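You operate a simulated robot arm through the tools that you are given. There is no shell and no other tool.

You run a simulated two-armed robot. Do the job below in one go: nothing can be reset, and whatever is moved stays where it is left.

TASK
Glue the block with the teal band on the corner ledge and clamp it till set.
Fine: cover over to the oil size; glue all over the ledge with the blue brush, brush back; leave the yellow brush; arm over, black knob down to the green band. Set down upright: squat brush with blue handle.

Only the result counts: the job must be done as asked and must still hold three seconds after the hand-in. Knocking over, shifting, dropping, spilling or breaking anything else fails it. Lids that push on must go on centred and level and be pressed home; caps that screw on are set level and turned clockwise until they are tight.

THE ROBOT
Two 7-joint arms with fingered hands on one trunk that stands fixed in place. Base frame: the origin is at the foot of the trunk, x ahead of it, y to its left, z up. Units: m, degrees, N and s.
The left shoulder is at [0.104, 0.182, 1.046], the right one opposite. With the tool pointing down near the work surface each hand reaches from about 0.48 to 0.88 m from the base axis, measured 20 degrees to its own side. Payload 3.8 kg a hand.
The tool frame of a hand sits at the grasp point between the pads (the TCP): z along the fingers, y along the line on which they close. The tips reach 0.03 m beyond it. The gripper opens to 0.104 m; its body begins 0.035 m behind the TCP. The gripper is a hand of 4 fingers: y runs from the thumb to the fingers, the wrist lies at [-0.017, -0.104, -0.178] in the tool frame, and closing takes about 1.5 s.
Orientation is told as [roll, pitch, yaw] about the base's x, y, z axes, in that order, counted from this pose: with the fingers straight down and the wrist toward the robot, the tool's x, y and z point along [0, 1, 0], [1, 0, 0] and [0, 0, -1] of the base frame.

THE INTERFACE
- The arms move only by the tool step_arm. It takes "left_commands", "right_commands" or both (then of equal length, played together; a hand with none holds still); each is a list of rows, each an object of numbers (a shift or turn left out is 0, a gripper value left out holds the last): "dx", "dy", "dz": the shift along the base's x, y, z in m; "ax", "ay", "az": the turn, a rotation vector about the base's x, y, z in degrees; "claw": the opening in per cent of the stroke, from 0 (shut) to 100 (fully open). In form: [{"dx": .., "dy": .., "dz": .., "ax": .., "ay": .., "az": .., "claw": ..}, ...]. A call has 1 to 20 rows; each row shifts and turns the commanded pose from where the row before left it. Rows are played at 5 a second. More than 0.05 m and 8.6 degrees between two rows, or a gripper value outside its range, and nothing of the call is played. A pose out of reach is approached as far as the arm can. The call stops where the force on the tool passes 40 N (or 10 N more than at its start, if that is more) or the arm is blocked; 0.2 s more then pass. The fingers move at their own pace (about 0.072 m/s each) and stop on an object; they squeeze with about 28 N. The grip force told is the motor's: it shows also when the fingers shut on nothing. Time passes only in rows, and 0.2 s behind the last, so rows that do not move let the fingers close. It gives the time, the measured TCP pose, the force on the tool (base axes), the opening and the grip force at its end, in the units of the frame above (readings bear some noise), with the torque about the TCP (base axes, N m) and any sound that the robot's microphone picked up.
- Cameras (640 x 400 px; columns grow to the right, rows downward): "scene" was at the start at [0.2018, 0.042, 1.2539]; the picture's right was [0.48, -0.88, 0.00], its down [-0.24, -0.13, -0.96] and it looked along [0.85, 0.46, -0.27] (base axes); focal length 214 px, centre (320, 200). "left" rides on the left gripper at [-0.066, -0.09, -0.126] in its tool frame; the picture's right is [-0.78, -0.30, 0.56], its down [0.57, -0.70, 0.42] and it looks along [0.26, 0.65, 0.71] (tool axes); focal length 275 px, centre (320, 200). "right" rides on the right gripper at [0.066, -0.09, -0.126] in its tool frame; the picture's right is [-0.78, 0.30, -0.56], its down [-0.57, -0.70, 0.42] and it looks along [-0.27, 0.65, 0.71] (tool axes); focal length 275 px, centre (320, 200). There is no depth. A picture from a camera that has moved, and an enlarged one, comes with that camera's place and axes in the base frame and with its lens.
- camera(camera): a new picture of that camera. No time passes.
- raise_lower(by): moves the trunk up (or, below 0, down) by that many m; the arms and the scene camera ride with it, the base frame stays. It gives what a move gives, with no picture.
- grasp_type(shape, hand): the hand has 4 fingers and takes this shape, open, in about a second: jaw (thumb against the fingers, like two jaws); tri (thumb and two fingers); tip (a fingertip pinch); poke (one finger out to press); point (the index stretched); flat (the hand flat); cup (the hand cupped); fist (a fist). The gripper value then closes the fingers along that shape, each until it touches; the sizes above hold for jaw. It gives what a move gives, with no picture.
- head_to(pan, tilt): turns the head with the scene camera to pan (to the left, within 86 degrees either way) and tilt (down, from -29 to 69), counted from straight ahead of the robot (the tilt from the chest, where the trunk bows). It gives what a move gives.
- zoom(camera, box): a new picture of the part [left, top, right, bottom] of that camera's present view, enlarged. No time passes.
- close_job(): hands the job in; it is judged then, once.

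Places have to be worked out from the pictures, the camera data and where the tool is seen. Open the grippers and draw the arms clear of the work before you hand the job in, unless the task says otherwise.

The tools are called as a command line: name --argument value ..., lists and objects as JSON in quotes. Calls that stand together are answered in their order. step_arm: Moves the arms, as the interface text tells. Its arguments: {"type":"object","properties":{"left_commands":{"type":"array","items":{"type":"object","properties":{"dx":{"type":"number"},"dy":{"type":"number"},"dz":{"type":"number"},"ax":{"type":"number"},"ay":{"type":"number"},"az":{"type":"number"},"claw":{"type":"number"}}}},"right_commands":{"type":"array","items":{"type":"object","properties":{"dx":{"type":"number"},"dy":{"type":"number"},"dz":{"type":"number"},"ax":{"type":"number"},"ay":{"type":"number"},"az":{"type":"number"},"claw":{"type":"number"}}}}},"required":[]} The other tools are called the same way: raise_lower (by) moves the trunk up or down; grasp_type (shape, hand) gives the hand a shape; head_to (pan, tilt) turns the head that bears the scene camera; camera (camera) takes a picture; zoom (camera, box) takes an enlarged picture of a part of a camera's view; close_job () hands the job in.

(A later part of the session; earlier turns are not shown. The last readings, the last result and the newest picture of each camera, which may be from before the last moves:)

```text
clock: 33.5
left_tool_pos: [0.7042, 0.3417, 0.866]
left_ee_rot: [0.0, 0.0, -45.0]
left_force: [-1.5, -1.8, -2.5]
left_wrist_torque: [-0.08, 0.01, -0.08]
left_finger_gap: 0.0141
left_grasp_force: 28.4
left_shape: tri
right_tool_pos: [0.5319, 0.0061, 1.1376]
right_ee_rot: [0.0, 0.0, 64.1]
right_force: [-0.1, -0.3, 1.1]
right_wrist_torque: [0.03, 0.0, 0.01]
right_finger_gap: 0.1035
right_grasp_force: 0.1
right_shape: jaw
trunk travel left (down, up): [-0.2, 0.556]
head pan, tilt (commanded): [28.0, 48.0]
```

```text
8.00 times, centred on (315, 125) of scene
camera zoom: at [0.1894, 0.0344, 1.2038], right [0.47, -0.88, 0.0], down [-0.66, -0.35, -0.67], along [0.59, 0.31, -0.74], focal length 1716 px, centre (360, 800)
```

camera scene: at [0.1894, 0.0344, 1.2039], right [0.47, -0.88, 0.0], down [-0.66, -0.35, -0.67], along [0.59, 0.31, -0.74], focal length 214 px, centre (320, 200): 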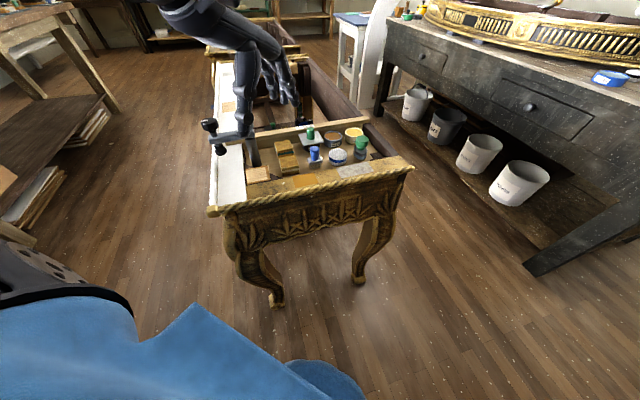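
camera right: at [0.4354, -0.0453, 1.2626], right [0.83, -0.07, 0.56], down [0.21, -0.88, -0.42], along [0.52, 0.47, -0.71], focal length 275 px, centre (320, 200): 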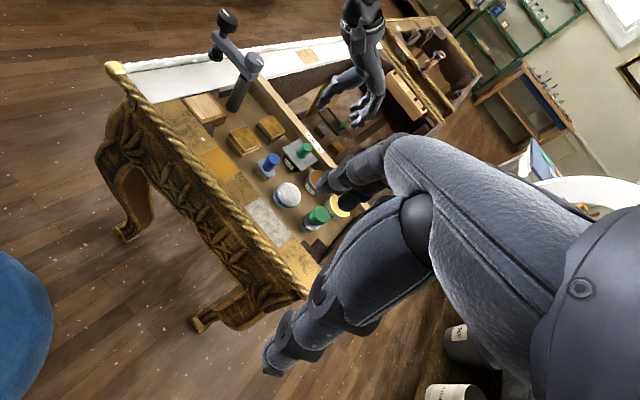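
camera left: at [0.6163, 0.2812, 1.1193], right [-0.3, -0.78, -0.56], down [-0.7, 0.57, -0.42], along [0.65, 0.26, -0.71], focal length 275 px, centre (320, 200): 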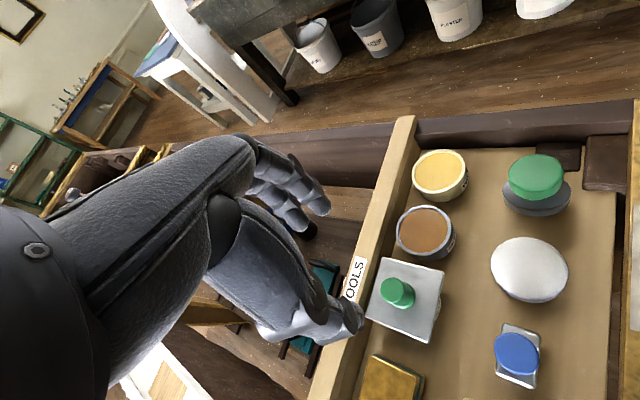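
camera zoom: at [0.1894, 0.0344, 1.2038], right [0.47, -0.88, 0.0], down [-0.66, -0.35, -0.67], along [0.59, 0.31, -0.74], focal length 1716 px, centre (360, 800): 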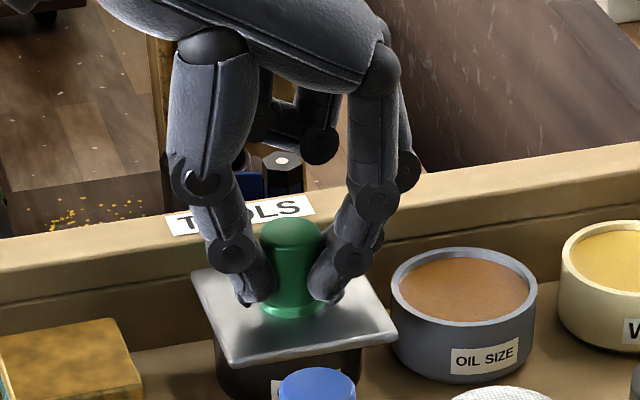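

Now the fingers sit slightly in front of the axis, so the best spot is between the two tries. I move +3.5 mm along u, re-grip and pull up slowly.

step_arm --left_commands '[{"claw": 50}, {}, {}, {"dx": 0.0025, "dy": 0.0025}, {}, {"claw": 0}, {}, {}, {}, {}, {}, {}]'

zoom --camera "scene" --box '[290, 100, 340, 150]'

zoom --camera "right" --box '[270, 100, 350, 170]'

```text
clock: 36.1
left_tool_pos: [0.707, 0.3444, 0.866]
left_ee_rot: [-0.1, 0.1, -45.0]
left_force: [-0.6, -0.8, -1.8]
left_wrist_torque: [0.0, 0.01, 0.0]
left_finger_gap: 0.0155
left_grasp_force: 27.8
left_shape: tri
right_tool_pos: [0.5316, 0.0043, 1.1364]
right_ee_rot: [-0.1, 0.0, 64.1]
right_force: [0.3, -0.2, -0.3]
right_wrist_torque: [0.0, 0.0, -0.01]
right_finger_gap: 0.1036
right_grasp_force: 0.0
right_shape: jaw
trunk travel left (down, up): [-0.2, 0.556]
head pan, tilt (commanded): [28.0, 48.0]
```

```text
8.00 times, centred on (315, 125) of scene
camera zoom: at [0.1895, 0.0344, 1.2039], right [0.47, -0.88, 0.0], down [-0.66, -0.35, -0.67], along [0.59, 0.31, -0.74], focal length 1716 px, centre (360, 800)
```

zoom: 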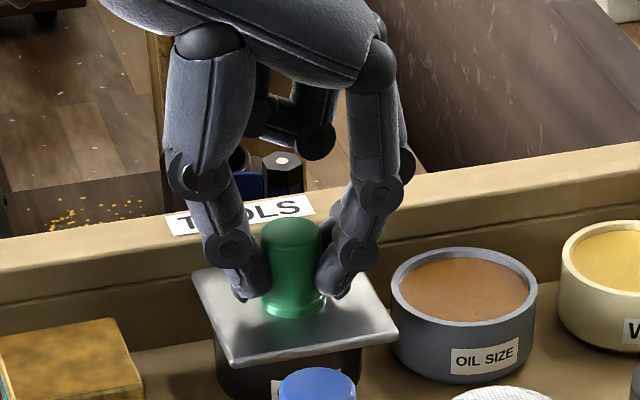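

```text
5.71 times, centred on (310, 135) of right
camera zoom: at [0.4343, -0.0459, 1.2631], right [0.83, -0.07, 0.56], down [0.21, -0.88, -0.42], along [0.52, 0.47, -0.71], focal length 1573 px, centre (377, 571)
```

zoom: 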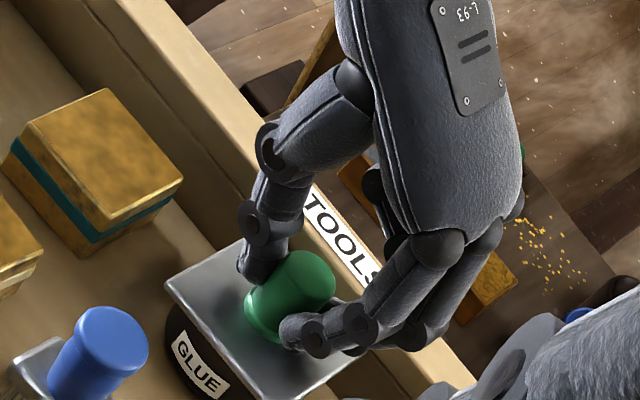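

Torques are zero: a well-centred grip. I pull straight up in small steps.

step_arm --left_commands '[{"dz": 0.003}, {"dz": 0.003}, {"dz": 0.003}, {"dz": 0.003}, {"dz": 0.003}, {"dz": 0.003}]'

zoom --camera "scene" --box '[290, 100, 340, 150]'

zoom --camera "right" --box '[270, 100, 350, 170]'

```text
clock: 37.5
left_tool_pos: [0.7081, 0.3452, 0.8758]
left_ee_rot: [-0.5, 0.6, -45.0]
left_force: [-4.5, -3.2, -33.5]
left_wrist_torque: [-0.03, 0.02, 0.0]
left_finger_gap: 0.0132
left_grasp_force: 28.1
left_shape: tri
right_tool_pos: [0.5339, 0.0067, 1.1354]
right_ee_rot: [0.1, 0.1, 63.9]
right_force: [-0.1, 0.1, -0.6]
right_wrist_torque: [0.01, 0.05, 0.0]
right_finger_gap: 0.1035
right_grasp_force: 0.2
right_shape: jaw
trunk travel left (down, up): [-0.2, 0.556]
head pan, tilt (commanded): [28.0, 48.0]
```

```text
8.00 times, centred on (315, 125) of scene
camera zoom: at [0.1923, 0.0357, 1.2032], right [0.47, -0.88, 0.0], down [-0.66, -0.35, -0.67], along [0.59, 0.31, -0.75], focal length 1716 px, centre (360, 800)
```

zoom: 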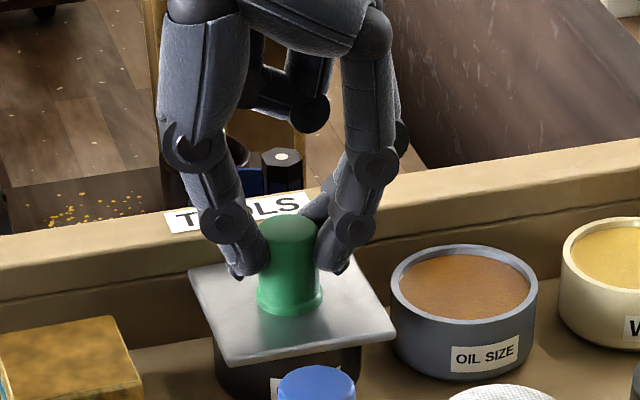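

```text
5.71 times, centred on (310, 135) of right
camera zoom: at [0.4373, -0.0446, 1.2619], right [0.83, -0.07, 0.55], down [0.21, -0.88, -0.42], along [0.52, 0.47, -0.72], focal length 1573 px, centre (377, 571)
```

zoom: 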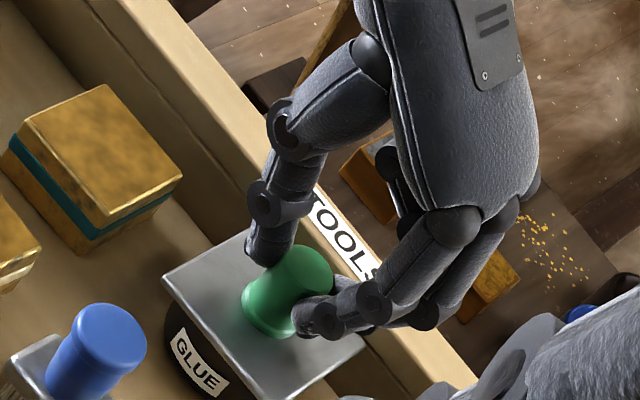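

The fingers slide up the tapered knob at ~33 N. The earlier edge grip had the tips tucked under the plate's overhang, so I'll use that to break the lid loose, then re-grip the knob.

step_arm --left_commands '[{"dz": -0.006}, {"dz": -0.006}, {"dz": -0.004}, {"claw": 62}, {}, {}, {"dz": -0.004}, {"dz": -0.004}, {}]'

zoom --camera "scene" --box '[290, 100, 340, 150]'

zoom --camera "right" --box '[270, 100, 350, 170]'

zoom --camera "left" --box '[220, 120, 460, 340]'

```text
clock: 39.5
left_tool_pos: [0.7058, 0.3431, 0.8597]
left_ee_rot: [0.0, 0.0, -45.0]
left_force: [0.0, 0.1, 0.8]
left_wrist_torque: [-0.03, -0.06, 0.0]
left_finger_gap: 0.0642
left_grasp_force: 0.1
left_shape: tri
right_tool_pos: [0.5308, 0.0064, 1.136]
right_ee_rot: [0.1, 0.0, 64.0]
right_force: [-0.7, -0.4, -0.3]
right_wrist_torque: [0.01, 0.02, 0.0]
right_finger_gap: 0.1038
right_grasp_force: 0.1
right_shape: jaw
trunk travel left (down, up): [-0.2, 0.556]
head pan, tilt (commanded): [28.0, 48.0]
```

```text
8.00 times, centred on (315, 125) of scene
camera zoom: at [0.1893, 0.0344, 1.2039], right [0.47, -0.88, 0.0], down [-0.66, -0.35, -0.67], along [0.59, 0.31, -0.74], focal length 1716 px, centre (360, 800)
```

zoom: 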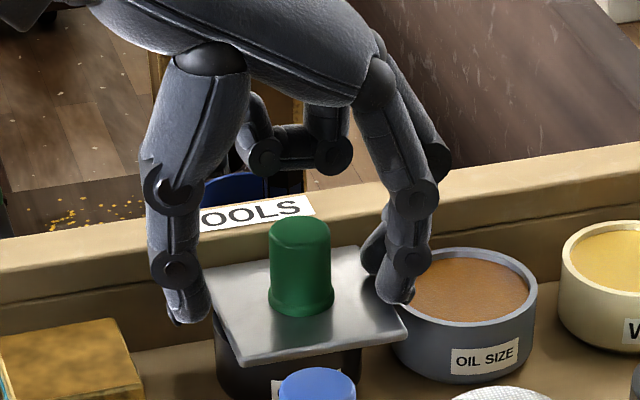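

```text
5.71 times, centred on (310, 135) of right
camera zoom: at [0.4341, -0.0459, 1.2632], right [0.83, -0.07, 0.56], down [0.21, -0.88, -0.42], along [0.52, 0.47, -0.71], focal length 1573 px, centre (377, 571)
```

zoom: 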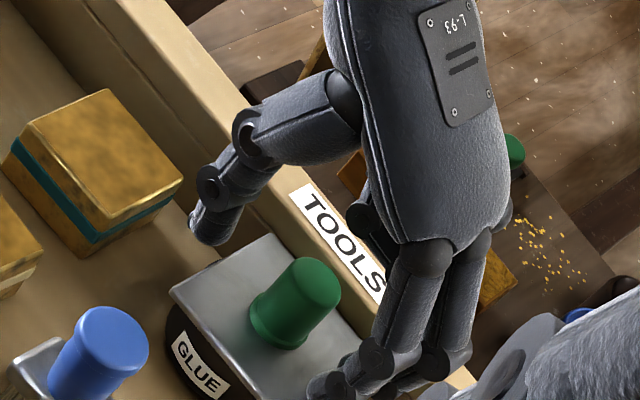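

```text
1.82 times, centred on (340, 230) of left
camera zoom: at [0.5945, 0.3605, 0.9853], right [-0.76, -0.34, -0.56], down [-0.09, 0.9, -0.42], along [0.65, -0.27, -0.71], focal length 500 px, centre (284, 146)
```

zoom: 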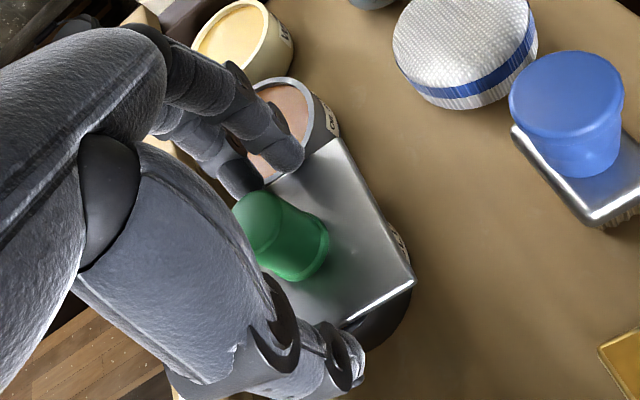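

The cover has shifted sideways ~5 mm, so it is not tightly fitted any more. I look closely at how it sits now.

zoom --camera "scene" --box '[300, 120, 336, 146]'

zoom --camera "right" --box '[280, 125, 335, 170]'

zoom --camera "left" --box '[280, 170, 420, 320]'

```text
15.38 times, centred on (318, 133) of scene
camera zoom: at [0.1893, 0.0344, 1.2039], right [0.47, -0.88, 0.0], down [-0.66, -0.35, -0.67], along [0.59, 0.31, -0.74], focal length 3300 px, centre (351, 1231)
```

zoom: 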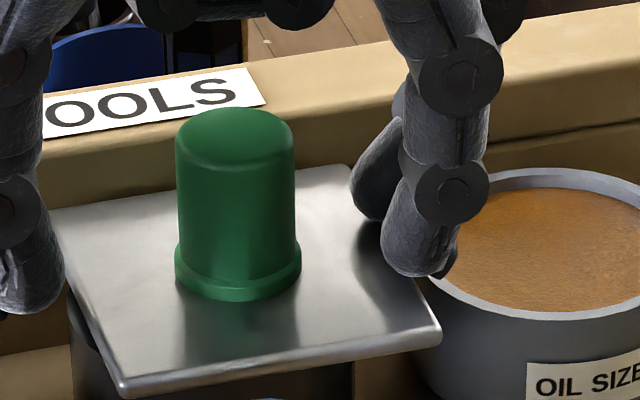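

```text
8.89 times, centred on (308, 148) of right
camera zoom: at [0.4341, -0.0459, 1.2632], right [0.83, -0.07, 0.56], down [0.21, -0.88, -0.42], along [0.52, 0.47, -0.71], focal length 2447 px, centre (431, 667)
```

zoom: 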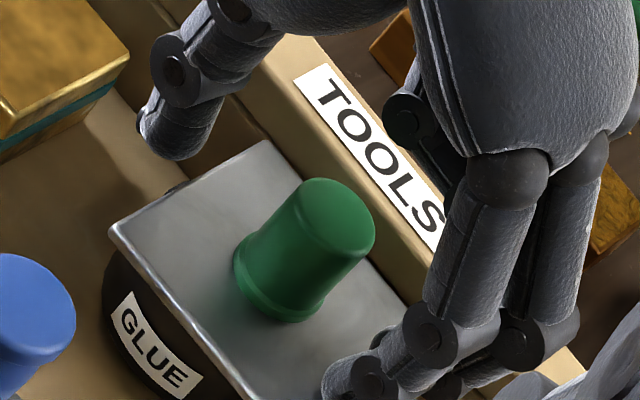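

```text
2.67 times, centred on (350, 245) of left
camera zoom: at [0.5945, 0.3605, 0.9853], right [-0.76, -0.34, -0.56], down [-0.09, 0.9, -0.42], along [0.65, -0.27, -0.71], focal length 734 px, centre (240, 80)
```

zoom: 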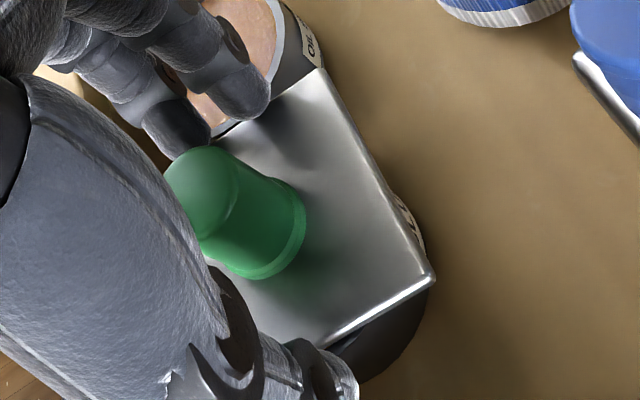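

The plate is now just lying on the rim, displaced toward the oil jar. I rise, narrow the jaws over the plate, lower to just above it, and grip the knob's base again.

step_arm --left_commands '[{"dz": 0.01}, {"claw": 42}, {}, {"dz": -0.005}, {}]'

step_arm --left_commands '[{"claw": 0}, {}, {}, {}, {}, {}]'

zoom --camera "scene" --box '[290, 100, 340, 150]'

zoom --camera "right" --box '[270, 100, 350, 170]'

```text
clock: 40.7
left_tool_pos: [0.7064, 0.3439, 0.8646]
left_ee_rot: [0.0, 0.0, -45.0]
left_force: [0.0, 0.9, 0.1]
left_wrist_torque: [0.01, -0.01, 0.01]
left_finger_gap: 0.0441
left_grasp_force: 0.0
left_shape: tri
right_tool_pos: [0.5313, 0.005, 1.1362]
right_ee_rot: [0.0, 0.0, 64.0]
right_force: [0.1, 0.2, 0.1]
right_wrist_torque: [0.0, 0.0, -0.02]
right_finger_gap: 0.1037
right_grasp_force: 0.0
right_shape: jaw
trunk travel left (down, up): [-0.2, 0.556]
head pan, tilt (commanded): [28.0, 48.0]
```

```text
clock: 42.1
left_tool_pos: [0.7068, 0.3433, 0.8639]
left_ee_rot: [0.1, 0.0, -45.0]
left_force: [-1.5, -0.6, -2.2]
left_wrist_torque: [-0.02, 0.01, -0.01]
left_finger_gap: 0.0152
left_grasp_force: 28.2
left_shape: tri
right_tool_pos: [0.5324, 0.0061, 1.1382]
right_ee_rot: [0.0, -0.1, 64.0]
right_force: [-0.2, 0.1, 1.1]
right_wrist_torque: [-0.03, 0.03, 0.01]
right_finger_gap: 0.1037
right_grasp_force: 0.1
right_shape: jaw
trunk travel left (down, up): [-0.2, 0.556]
head pan, tilt (commanded): [28.0, 48.0]
```

```text
8.00 times, centred on (315, 125) of scene
camera zoom: at [0.1895, 0.0345, 1.2038], right [0.47, -0.88, 0.0], down [-0.66, -0.35, -0.67], along [0.59, 0.31, -0.74], focal length 1716 px, centre (360, 800)
```

zoom: 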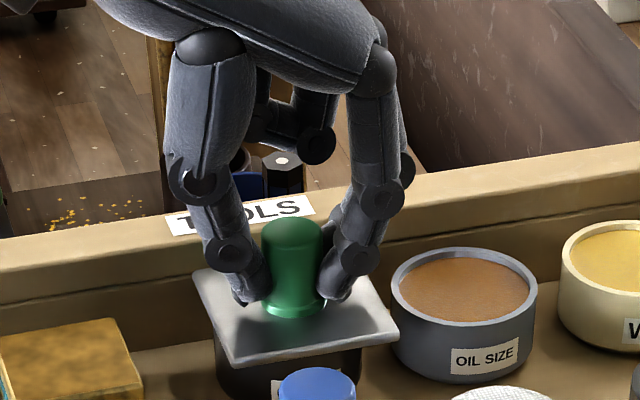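

```text
5.71 times, centred on (310, 135) of right
camera zoom: at [0.4343, -0.0459, 1.2631], right [0.83, -0.07, 0.56], down [0.21, -0.88, -0.42], along [0.52, 0.47, -0.71], focal length 1573 px, centre (377, 571)
```

zoom: 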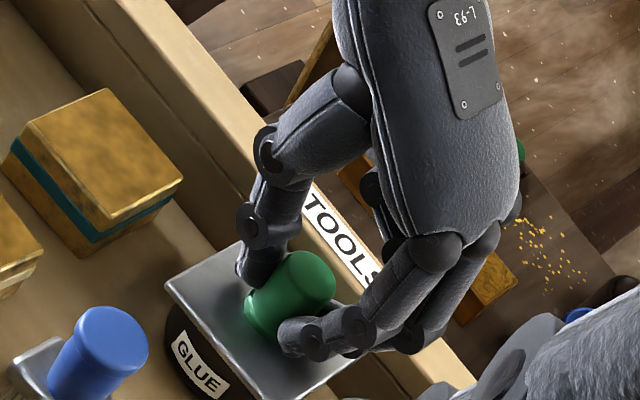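

The grip is firm with negligible side loads and the lid slid back with it. I pull up in small steps.

step_arm --left_commands '[{"dz": 0.003}, {"dz": 0.003}]'

zoom --camera "scene" --box '[300, 110, 340, 140]'

step_arm --left_commands '[{"dz": 0.003}, {"dz": 0.003}]'

zoom --camera "scene" --box '[300, 110, 340, 140]'

```text
clock: 42.7
left_tool_pos: [0.7054, 0.3458, 0.8649]
left_ee_rot: [-0.3, 0.6, -45.2]
left_force: [-1.9, -1.1, -18.3]
left_wrist_torque: [-0.07, 0.01, 0.01]
left_finger_gap: 0.0149
left_grasp_force: 28.4
left_shape: tri
right_tool_pos: [0.5337, 0.0058, 1.1372]
right_ee_rot: [0.1, 0.1, 64.0]
right_force: [-0.9, -0.7, -0.5]
right_wrist_torque: [-0.01, -0.03, -0.03]
right_finger_gap: 0.1037
right_grasp_force: 0.0
right_shape: jaw
trunk travel left (down, up): [-0.2, 0.556]
head pan, tilt (commanded): [28.0, 48.0]
```

```text
13.33 times, centred on (320, 125) of scene
camera zoom: at [0.1912, 0.0352, 1.2032], right [0.47, -0.88, 0.0], down [-0.66, -0.35, -0.67], along [0.59, 0.31, -0.74], focal length 2860 px, centre (320, 1200)
```

zoom: 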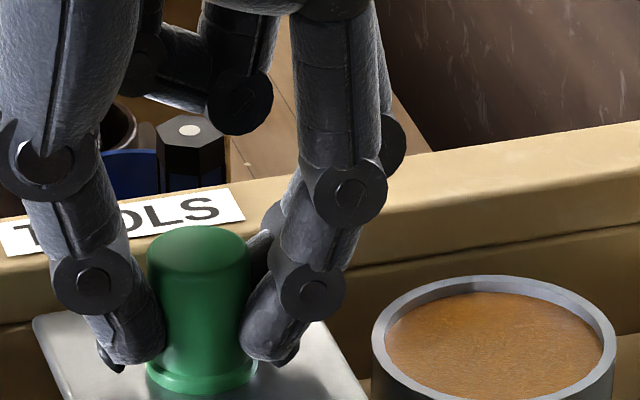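

```text
clock: 43.3
left_tool_pos: [0.7067, 0.3466, 0.866]
left_ee_rot: [-0.5, 0.8, -45.1]
left_force: [-6.0, -4.0, -31.7]
left_wrist_torque: [-0.1, 0.07, -0.05]
left_finger_gap: 0.0138
left_grasp_force: 27.9
left_shape: tri
right_tool_pos: [0.5337, 0.0057, 1.1359]
right_ee_rot: [0.2, 0.1, 64.0]
right_force: [0.0, 0.7, 0.7]
right_wrist_torque: [-0.01, -0.01, -0.01]
right_finger_gap: 0.1037
right_grasp_force: 0.0
right_shape: jaw
trunk travel left (down, up): [-0.2, 0.556]
head pan, tilt (commanded): [28.0, 48.0]
```

```text
13.33 times, centred on (320, 125) of scene
camera zoom: at [0.1922, 0.0355, 1.2031], right [0.47, -0.88, 0.0], down [-0.66, -0.35, -0.67], along [0.59, 0.31, -0.75], focal length 2860 px, centre (320, 1200)
```

zoom: 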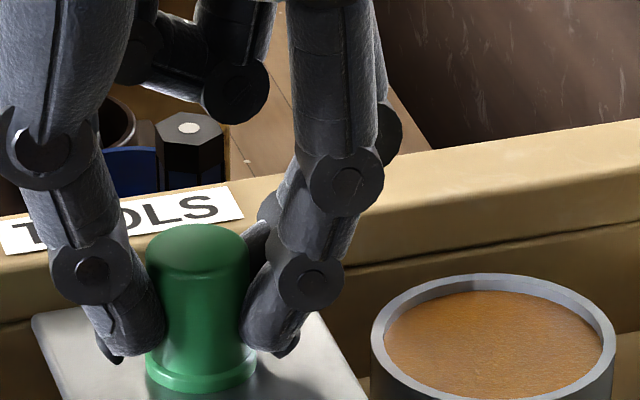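

The lid is held down firmly (31 N, no slip) yet slides sideways easily — it behaves like a sliding cover ("cover over to the oil size"). I relax the pull and try sliding it toward the oil size jar.

step_arm --left_commands '[{"dz": -0.006}, {"dz": -0.005}, {"dx": 0.002, "dy": -0.002}, {"dx": 0.002, "dy": -0.002}, {"dx": 0.002, "dy": -0.002}]'

zoom --camera "scene" --box '[290, 100, 340, 150]'

zoom --camera "right" --box '[270, 100, 350, 170]'

```text
clock: 44.5
left_tool_pos: [0.7127, 0.3381, 0.866]
left_ee_rot: [0.0, 0.1, -45.2]
left_force: [-5.5, -4.8, -10.6]
left_wrist_torque: [-0.1, 0.08, -0.07]
left_finger_gap: 0.0138
left_grasp_force: 27.7
left_shape: tri
right_tool_pos: [0.533, 0.0046, 1.1368]
right_ee_rot: [0.0, 0.0, 64.0]
right_force: [0.1, -0.5, -0.8]
right_wrist_torque: [-0.03, -0.03, -0.02]
right_finger_gap: 0.1033
right_grasp_force: 0.1
right_shape: jaw
trunk travel left (down, up): [-0.2, 0.556]
head pan, tilt (commanded): [28.0, 48.0]
```

```text
8.00 times, centred on (315, 125) of scene
camera zoom: at [0.1899, 0.0344, 1.2038], right [0.47, -0.88, 0.0], down [-0.66, -0.35, -0.67], along [0.59, 0.31, -0.74], focal length 1716 px, centre (360, 800)
```

zoom: 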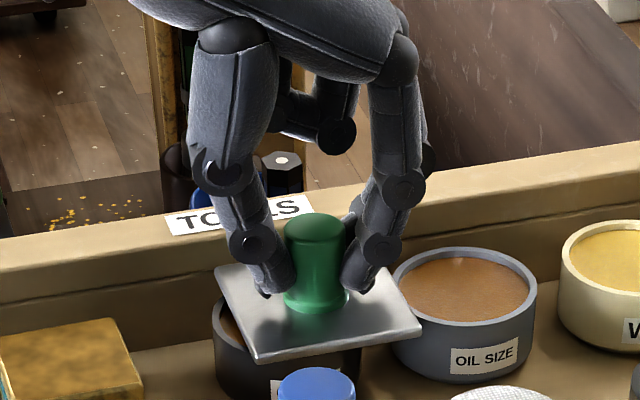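

```text
5.71 times, centred on (310, 135) of right
camera zoom: at [0.4348, -0.046, 1.263], right [0.83, -0.07, 0.56], down [0.21, -0.88, -0.42], along [0.52, 0.47, -0.71], focal length 1573 px, centre (377, 571)
```

zoom: 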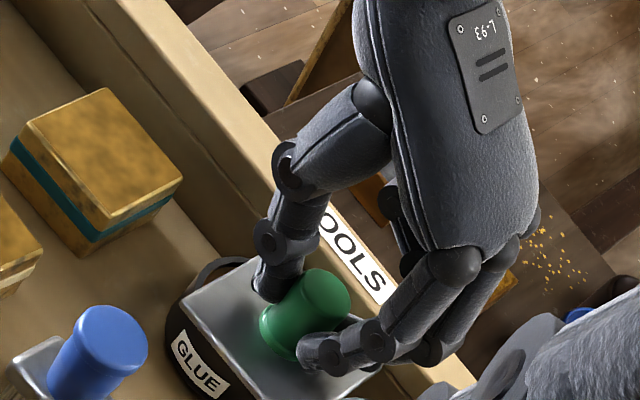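

It slides: the cover is on a guide, uncovering the glue as it goes. A ~7 N side force says to ease 1–2 mm toward −u, and I keep sliding along v toward the oil size.

step_arm --left_commands '[{"dx": -0.0012, "dy": -0.0012, "dz": -0.002}, {"dx": 0.003, "dy": -0.003}, {"dx": 0.003, "dy": -0.003}, {"dx": 0.003, "dy": -0.003}, {"dx": 0.003, "dy": -0.003}, {}]'

zoom --camera "scene" --box '[290, 100, 340, 150]'

zoom --camera "right" --box '[270, 100, 350, 170]'

```text
clock: 45.9
left_tool_pos: [0.7244, 0.3257, 0.8651]
left_ee_rot: [0.2, -0.3, -44.9]
left_force: [7.7, 8.3, 12.4]
left_wrist_torque: [0.2, -0.27, 0.08]
left_finger_gap: 0.0153
left_grasp_force: 27.9
left_shape: tri
right_tool_pos: [0.532, 0.0049, 1.1386]
right_ee_rot: [0.0, 0.0, 64.0]
right_force: [-0.2, -0.2, -0.1]
right_wrist_torque: [0.04, -0.01, -0.02]
right_finger_gap: 0.1036
right_grasp_force: 0.1
right_shape: jaw
trunk travel left (down, up): [-0.2, 0.556]
head pan, tilt (commanded): [28.0, 48.0]
```

```text
8.00 times, centred on (315, 125) of scene
camera zoom: at [0.1889, 0.0348, 1.2041], right [0.47, -0.88, 0.0], down [-0.66, -0.35, -0.67], along [0.59, 0.31, -0.74], focal length 1716 px, centre (360, 800)
```

zoom: 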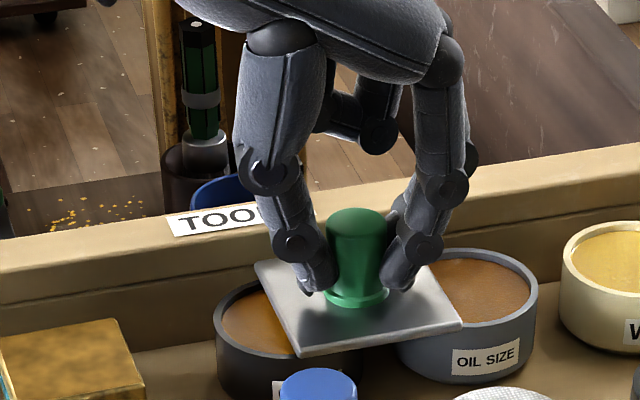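

```text
5.71 times, centred on (310, 135) of right
camera zoom: at [0.4337, -0.0456, 1.2636], right [0.83, -0.07, 0.56], down [0.21, -0.88, -0.42], along [0.52, 0.47, -0.71], focal length 1573 px, centre (377, 571)
```

zoom: 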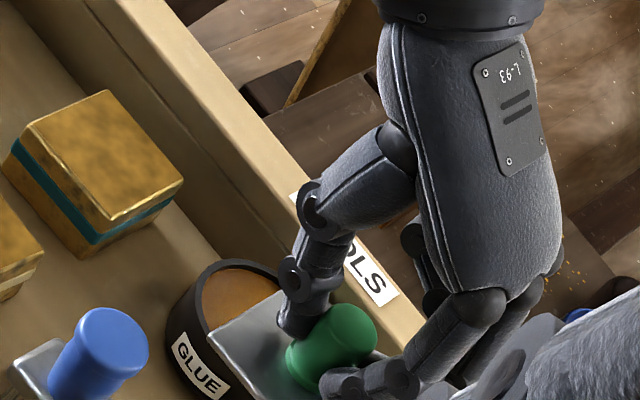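

Sliding well; forces now push the other way (+u, up), so I ease back 1.5 mm and up 2 mm while continuing toward the oil size.

step_arm --left_commands '[{"dx": 0.001, "dy": 0.001, "dz": 0.002}, {"dx": 0.003, "dy": -0.003}, {"dx": 0.003, "dy": -0.003}, {"dx": 0.003, "dy": -0.003}, {"dx": 0.003, "dy": -0.003}, {"dx": 0.003, "dy": -0.003}, {}]'

zoom --camera "scene" --box '[290, 100, 340, 150]'

zoom --camera "left" --box '[220, 80, 520, 340]'

```text
clock: 47.5
left_tool_pos: [0.7391, 0.3108, 0.8652]
left_ee_rot: [0.1, 0.1, -45.0]
left_force: [3.4, 3.8, 5.3]
left_wrist_torque: [0.08, -0.18, 0.09]
left_finger_gap: 0.0152
left_grasp_force: 28.4
left_shape: tri
right_tool_pos: [0.5316, 0.005, 1.1375]
right_ee_rot: [0.0, -0.1, 64.0]
right_force: [0.4, -0.4, -0.4]
right_wrist_torque: [0.01, -0.02, 0.01]
right_finger_gap: 0.1036
right_grasp_force: 0.1
right_shape: jaw
trunk travel left (down, up): [-0.2, 0.556]
head pan, tilt (commanded): [28.0, 48.0]
```

```text
8.00 times, centred on (315, 125) of scene
camera zoom: at [0.1891, 0.0346, 1.2039], right [0.47, -0.88, 0.0], down [-0.66, -0.35, -0.67], along [0.59, 0.31, -0.74], focal length 1716 px, centre (360, 800)
```

zoom: 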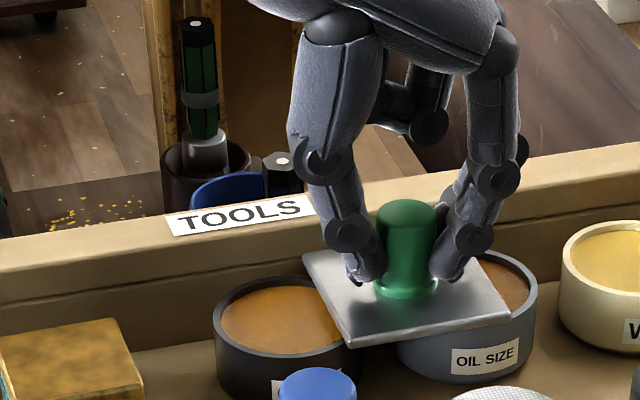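

```text
1.54 times, centred on (370, 210) of left
camera zoom: at [0.6277, 0.3281, 0.9906], right [-0.76, -0.34, -0.56], down [-0.09, 0.9, -0.42], along [0.65, -0.27, -0.71], focal length 424 px, centre (243, 185)
```

zoom: 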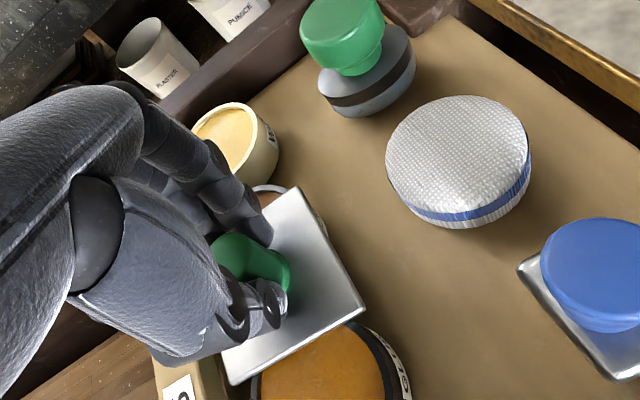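

About 2.2 cm remains to be centred over the oil size. I continue sliding, easing slightly.

step_arm --left_commands '[{"dx": 0.0005, "dy": 0.0005, "dz": 0.001}, {"dx": 0.003, "dy": -0.003}, {"dx": 0.003, "dy": -0.003}, {"dx": 0.003, "dy": -0.003}, {"dx": 0.003, "dy": -0.003}, {}]'

zoom --camera "scene" --box '[290, 100, 340, 150]'

zoom --camera "left" --box '[220, 80, 520, 340]'

```text
clock: 48.9
left_tool_pos: [0.7451, 0.3049, 0.8657]
left_ee_rot: [0.2, 0.0, -44.8]
left_force: [13.8, 15.1, -4.1]
left_wrist_torque: [0.32, -0.33, 0.2]
left_finger_gap: 0.015
left_grasp_force: 28.1
left_shape: tri
left hand out of reach, approached as far as the arm can: row 4, 5
right_tool_pos: [0.5335, 0.0083, 1.1363]
right_ee_rot: [0.0, 0.1, 64.0]
right_force: [-0.6, 1.1, 0.9]
right_wrist_torque: [0.0, 0.01, -0.01]
right_finger_gap: 0.1037
right_grasp_force: 0.0
right_shape: jaw
trunk travel left (down, up): [-0.2, 0.556]
head pan, tilt (commanded): [28.0, 48.0]
```

```text
8.00 times, centred on (315, 125) of scene
camera zoom: at [0.1914, 0.0364, 1.2034], right [0.47, -0.88, 0.0], down [-0.66, -0.35, -0.67], along [0.59, 0.31, -0.74], focal length 1716 px, centre (360, 800)
```

zoom: 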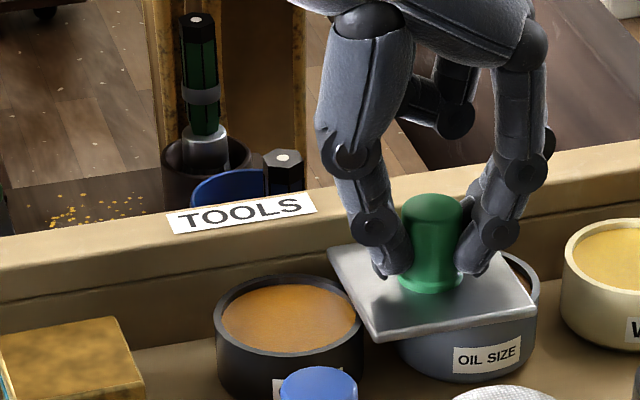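

```text
1.54 times, centred on (370, 210) of left
camera zoom: at [0.6337, 0.3198, 0.9909], right [-0.76, -0.34, -0.56], down [-0.09, 0.9, -0.42], along [0.65, -0.27, -0.71], focal length 424 px, centre (243, 185)
```

zoom: 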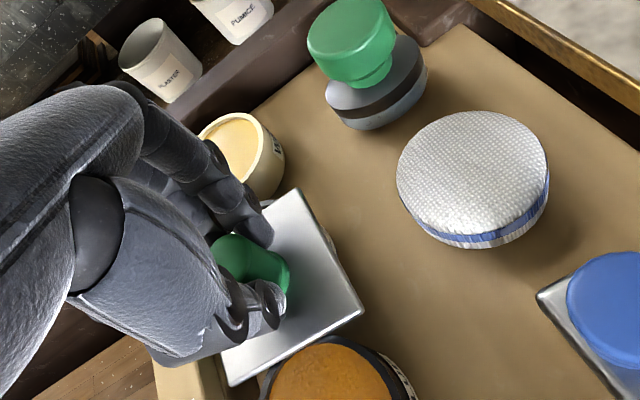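

The arm is at its reach limit at this yaw. I relax, open and rise, then turn the hand to yaw −15° (wrist nearer the robot) to finish the slide.

step_arm --left_commands '[{"dx": -0.004, "dy": 0.003}, {"dx": -0.002, "dy": 0.001}, {"claw": 45}, {}, {}, {"dz": 0.02}, {"dz": 0.02}]'

zoom --camera "scene" --box '[290, 100, 340, 150]'

zoom --camera "left" --box '[220, 80, 520, 340]'

```text
clock: 50.5
left_tool_pos: [0.7367, 0.3033, 0.9097]
left_ee_rot: [0.0, 0.0, -44.9]
left_force: [0.0, 0.2, 0.5]
left_wrist_torque: [0.01, -0.01, 0.02]
left_finger_gap: 0.0465
left_grasp_force: 0.0
left_shape: tri
right_tool_pos: [0.5314, 0.0054, 1.1381]
right_ee_rot: [-0.1, 0.0, 64.0]
right_force: [0.0, -0.3, -0.5]
right_wrist_torque: [0.0, -0.01, -0.01]
right_finger_gap: 0.1036
right_grasp_force: 0.0
right_shape: jaw
trunk travel left (down, up): [-0.2, 0.556]
head pan, tilt (commanded): [28.0, 48.0]
```

```text
8.00 times, centred on (315, 125) of scene
camera zoom: at [0.1892, 0.0343, 1.2039], right [0.47, -0.88, 0.0], down [-0.66, -0.35, -0.67], along [0.59, 0.31, -0.74], focal length 1716 px, centre (360, 800)
```

zoom: 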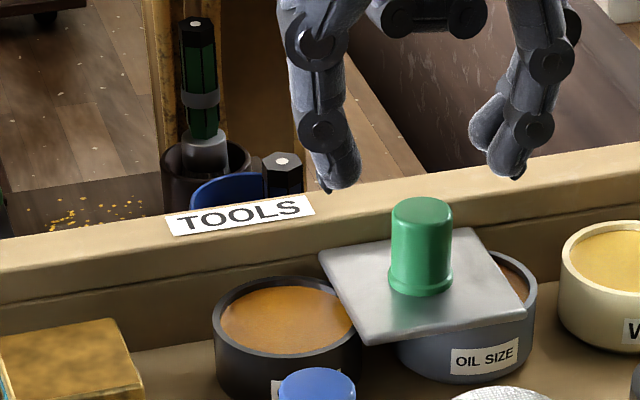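

```text
1.54 times, centred on (370, 210) of left
camera zoom: at [0.6258, 0.3201, 1.0352], right [-0.76, -0.34, -0.56], down [-0.09, 0.9, -0.42], along [0.65, -0.27, -0.71], focal length 424 px, centre (243, 185)
```

zoom: 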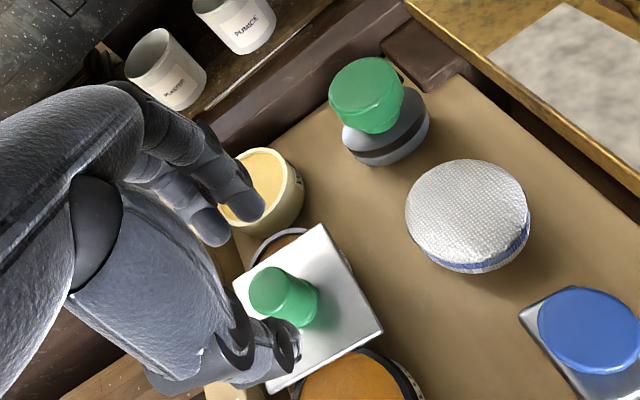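

The plate is well onto the oil jar now; I estimate ~1.5 cm more along v to centre. I rotate the left hand to yaw −15° while up, and swing the right camera a little for a clear view of the oil jar.

step_arm --left_commands '[{"az": 6, "dz": 0.01}, {"az": 6}, {"az": 6}, {"az": 6}, {"az": 6}]' --right_commands '[{"az": -4}, {"az": -4}, {"az": -4}, {"az": -4}, {"az": -4}]'

camera --camera "right"

zoom --camera "left" --box '[260, 120, 520, 340]'

zoom --camera "scene" --box '[290, 90, 360, 150]'

```text
clock: 51.7
left_tool_pos: [0.7378, 0.3029, 0.918]
left_ee_rot: [0.1, 0.0, -14.9]
left_force: [1.1, 0.7, -0.5]
left_wrist_torque: [-0.01, -0.01, 0.03]
left_finger_gap: 0.0464
left_grasp_force: 0.1
left_shape: tri
right_tool_pos: [0.5287, 0.0065, 1.1371]
right_ee_rot: [0.0, -0.1, 43.9]
right_force: [0.4, 0.0, 0.5]
right_wrist_torque: [-0.01, 0.01, 0.01]
right_finger_gap: 0.1035
right_grasp_force: 0.2
right_shape: jaw
trunk travel left (down, up): [-0.2, 0.556]
head pan, tilt (commanded): [28.0, 48.0]
```

```text
taken
camera right: at [0.421, -0.0082, 1.2637], right [0.75, -0.35, 0.56], down [-0.11, -0.9, -0.42], along [0.65, 0.26, -0.71], focal length 275 px, centre (320, 200)
```

right: 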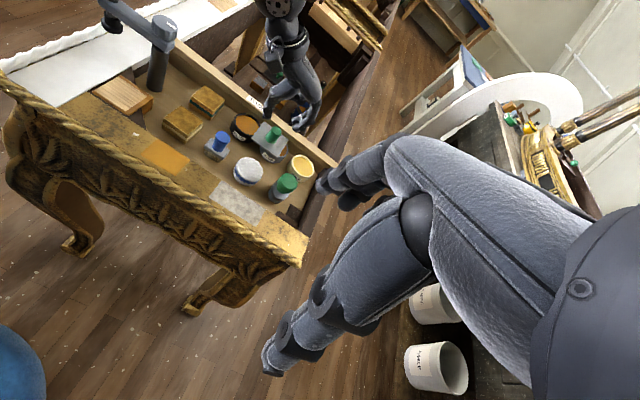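

```text
1.82 times, centred on (390, 230) of left
camera zoom: at [0.633, 0.263, 1.044], right [-0.49, -0.67, -0.56], down [-0.53, 0.73, -0.42], along [0.69, 0.09, -0.71], focal length 500 px, centre (193, 146)
```

zoom: 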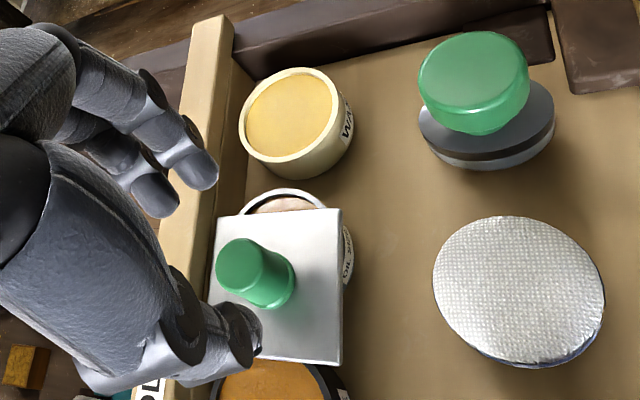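

```text
6.67 times, centred on (325, 120) of scene
camera zoom: at [0.1891, 0.0343, 1.204], right [0.47, -0.88, 0.0], down [-0.66, -0.35, -0.67], along [0.59, 0.31, -0.74], focal length 1430 px, centre (287, 733)
```

zoom: 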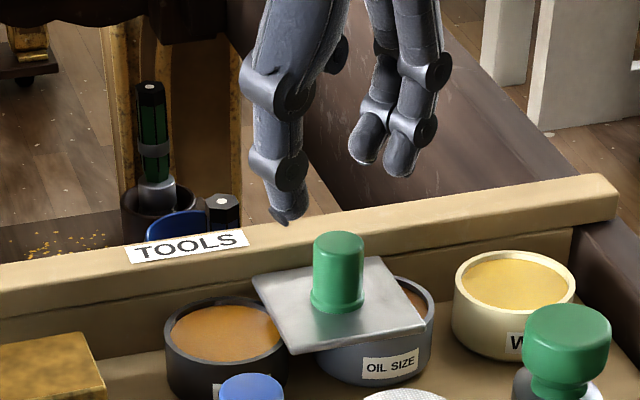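

I zoom in on the plate and jar in the left and right cameras to measure the remaining offset.

zoom --camera "left" --box '[355, 140, 475, 300]'

zoom --camera "right" --box '[220, 100, 330, 200]'

zoom --camera "scene" --box '[305, 115, 350, 150]'

```text
2.50 times, centred on (415, 220) of left
camera zoom: at [0.633, 0.263, 1.044], right [-0.49, -0.67, -0.56], down [-0.53, 0.73, -0.42], along [0.69, 0.09, -0.71], focal length 688 px, centre (82, 150)
```

zoom: 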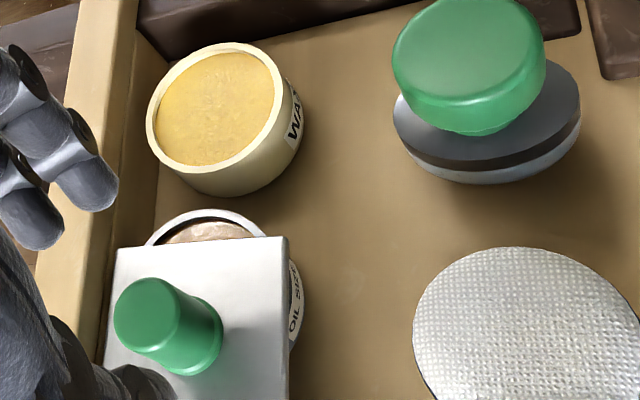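

```text
4.00 times, centred on (275, 150) of right
camera zoom: at [0.421, -0.0082, 1.2637], right [0.75, -0.35, 0.56], down [-0.11, -0.9, -0.42], along [0.65, 0.26, -0.71], focal length 1101 px, centre (500, 400)
```

zoom: 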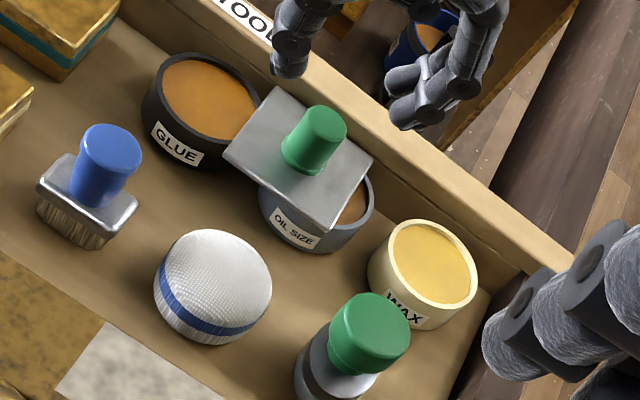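

```text
11.43 times, centred on (328, 132) of scene
camera zoom: at [0.1891, 0.0343, 1.204], right [0.47, -0.88, 0.0], down [-0.66, -0.35, -0.67], along [0.59, 0.31, -0.74], focal length 2451 px, centre (234, 971)
```

zoom: 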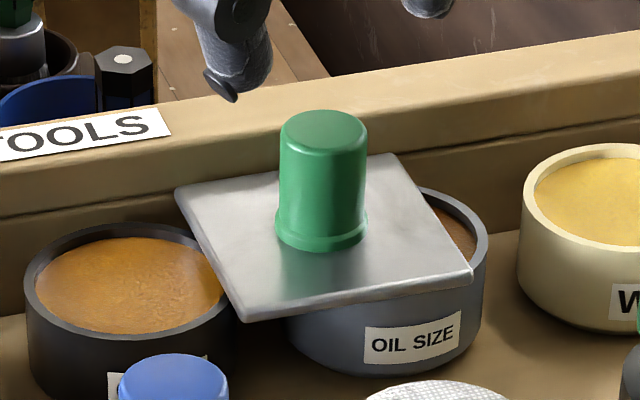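

Both cameras agree: the plate must move about (+0.008, −0.0135) to be centred over the oil size. I set yaw −30°, come down over the knob at ≈(0.744, 0.305) and grip.

step_arm --left_commands '[{"dx": 0.003, "dy": 0.001, "az": -7.5}, {"dx": 0.003, "dy": 0.001, "az": -7.5}, {"dz": -0.02}, {"dz": -0.02}, {"dz": -0.012}, {}]'

zoom --camera "scene" --box '[305, 100, 350, 150]'

zoom --camera "right" --box '[220, 90, 330, 190]'

zoom --camera "left" --box '[220, 120, 460, 340]'

```text
clock: 53.1
left_tool_pos: [0.7444, 0.3054, 0.8668]
left_ee_rot: [0.0, 0.0, -30.0]
left_force: [-0.2, 1.3, 0.3]
left_wrist_torque: [-0.01, -0.01, -0.02]
left_finger_gap: 0.0469
left_grasp_force: 0.0
left_shape: tri
right_tool_pos: [0.5317, 0.006, 1.1379]
right_ee_rot: [0.0, 0.0, 44.0]
right_force: [0.2, 0.2, 0.8]
right_wrist_torque: [0.0, 0.02, 0.0]
right_finger_gap: 0.1037
right_grasp_force: 0.1
right_shape: jaw
trunk travel left (down, up): [-0.2, 0.556]
head pan, tilt (commanded): [28.0, 48.0]
```

```text
8.00 times, centred on (328, 125) of scene
camera zoom: at [0.1893, 0.0345, 1.2039], right [0.47, -0.88, 0.0], down [-0.66, -0.35, -0.67], along [0.59, 0.31, -0.74], focal length 1716 px, centre (260, 800)
```

zoom: 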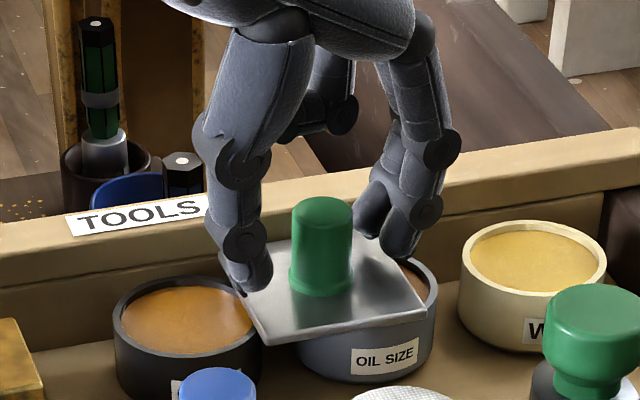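

```text
4.00 times, centred on (275, 140) of right
camera zoom: at [0.4213, -0.0082, 1.2634], right [0.75, -0.35, 0.56], down [-0.11, -0.9, -0.42], along [0.65, 0.26, -0.71], focal length 1101 px, centre (500, 440)
```

zoom: 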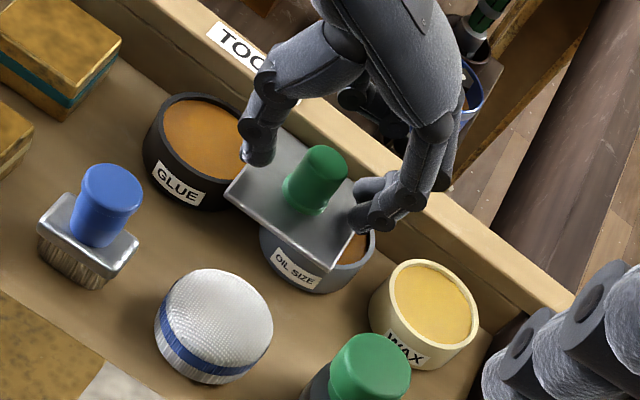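

```text
1.82 times, centred on (340, 230) of left
camera zoom: at [0.6321, 0.2937, 0.9921], right [-0.64, -0.52, -0.56], down [-0.32, 0.85, -0.42], along [0.69, -0.1, -0.71], focal length 500 px, centre (284, 146)
```

zoom: 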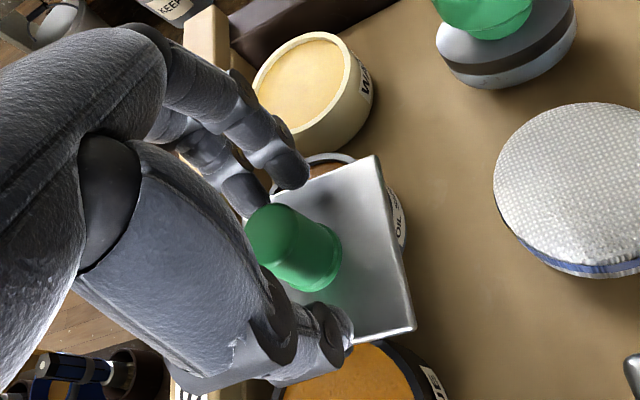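

Clear and well placed around the knob. I close the grip, then test a small lift since the cover is now off the glue pot.

step_arm --left_commands '[{"claw": 0}, {}, {}, {}, {}, {}]'

step_arm --left_commands '[{"dz": 0.003}, {"dz": 0.003}]'

zoom --camera "scene" --box '[305, 100, 350, 150]'

zoom --camera "right" --box '[220, 90, 330, 190]'

```text
clock: 54.5
left_tool_pos: [0.7442, 0.3057, 0.8665]
left_ee_rot: [0.0, 0.1, -30.1]
left_force: [0.4, 0.5, -1.5]
left_wrist_torque: [-0.04, 0.01, -0.08]
left_finger_gap: 0.0152
left_grasp_force: 27.9
left_shape: tri
right_tool_pos: [0.5319, 0.0062, 1.1367]
right_ee_rot: [0.0, 0.0, 44.1]
right_force: [0.5, 0.2, -0.1]
right_wrist_torque: [0.02, 0.01, 0.0]
right_finger_gap: 0.1035
right_grasp_force: 0.0
right_shape: jaw
trunk travel left (down, up): [-0.2, 0.556]
head pan, tilt (commanded): [28.0, 48.0]
```

```text
clock: 55.1
left_tool_pos: [0.7439, 0.3061, 0.8674]
left_ee_rot: [-0.1, 0.5, -30.1]
left_force: [-1.3, -1.8, -17.7]
left_wrist_torque: [-0.04, 0.0, -0.07]
left_finger_gap: 0.0148
left_grasp_force: 27.8
left_shape: tri
right_tool_pos: [0.5328, 0.0079, 1.1355]
right_ee_rot: [0.1, 0.1, 44.1]
right_force: [0.1, -0.4, -0.1]
right_wrist_torque: [-0.02, 0.02, 0.01]
right_finger_gap: 0.1035
right_grasp_force: 0.1
right_shape: jaw
trunk travel left (down, up): [-0.2, 0.556]
head pan, tilt (commanded): [28.0, 48.0]
```

```text
8.00 times, centred on (328, 125) of scene
camera zoom: at [0.1912, 0.0351, 1.2032], right [0.47, -0.88, 0.0], down [-0.66, -0.35, -0.67], along [0.59, 0.31, -0.74], focal length 1716 px, centre (260, 800)
```

zoom: 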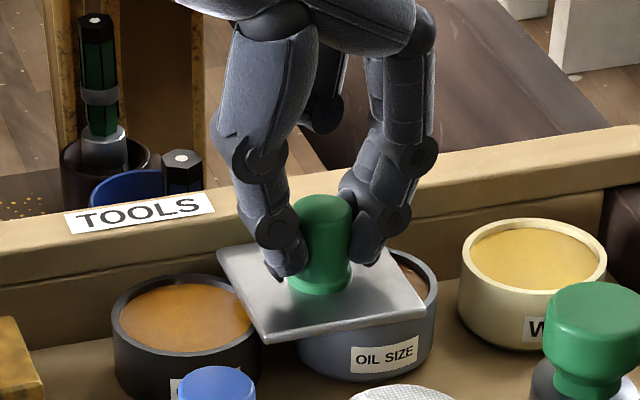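

```text
4.00 times, centred on (275, 140) of right
camera zoom: at [0.4234, -0.0075, 1.2623], right [0.75, -0.35, 0.56], down [-0.11, -0.9, -0.42], along [0.65, 0.26, -0.72], focal length 1101 px, centre (500, 440)
```

zoom: 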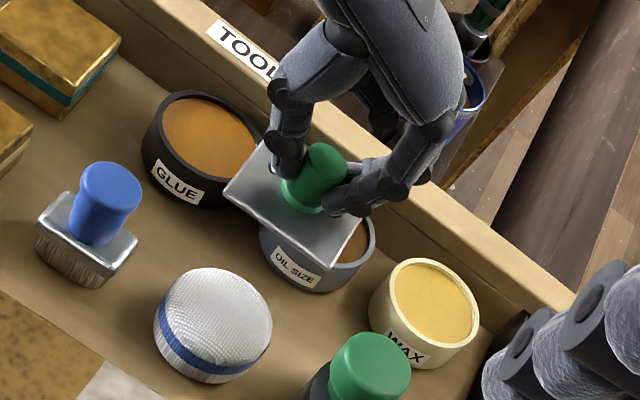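

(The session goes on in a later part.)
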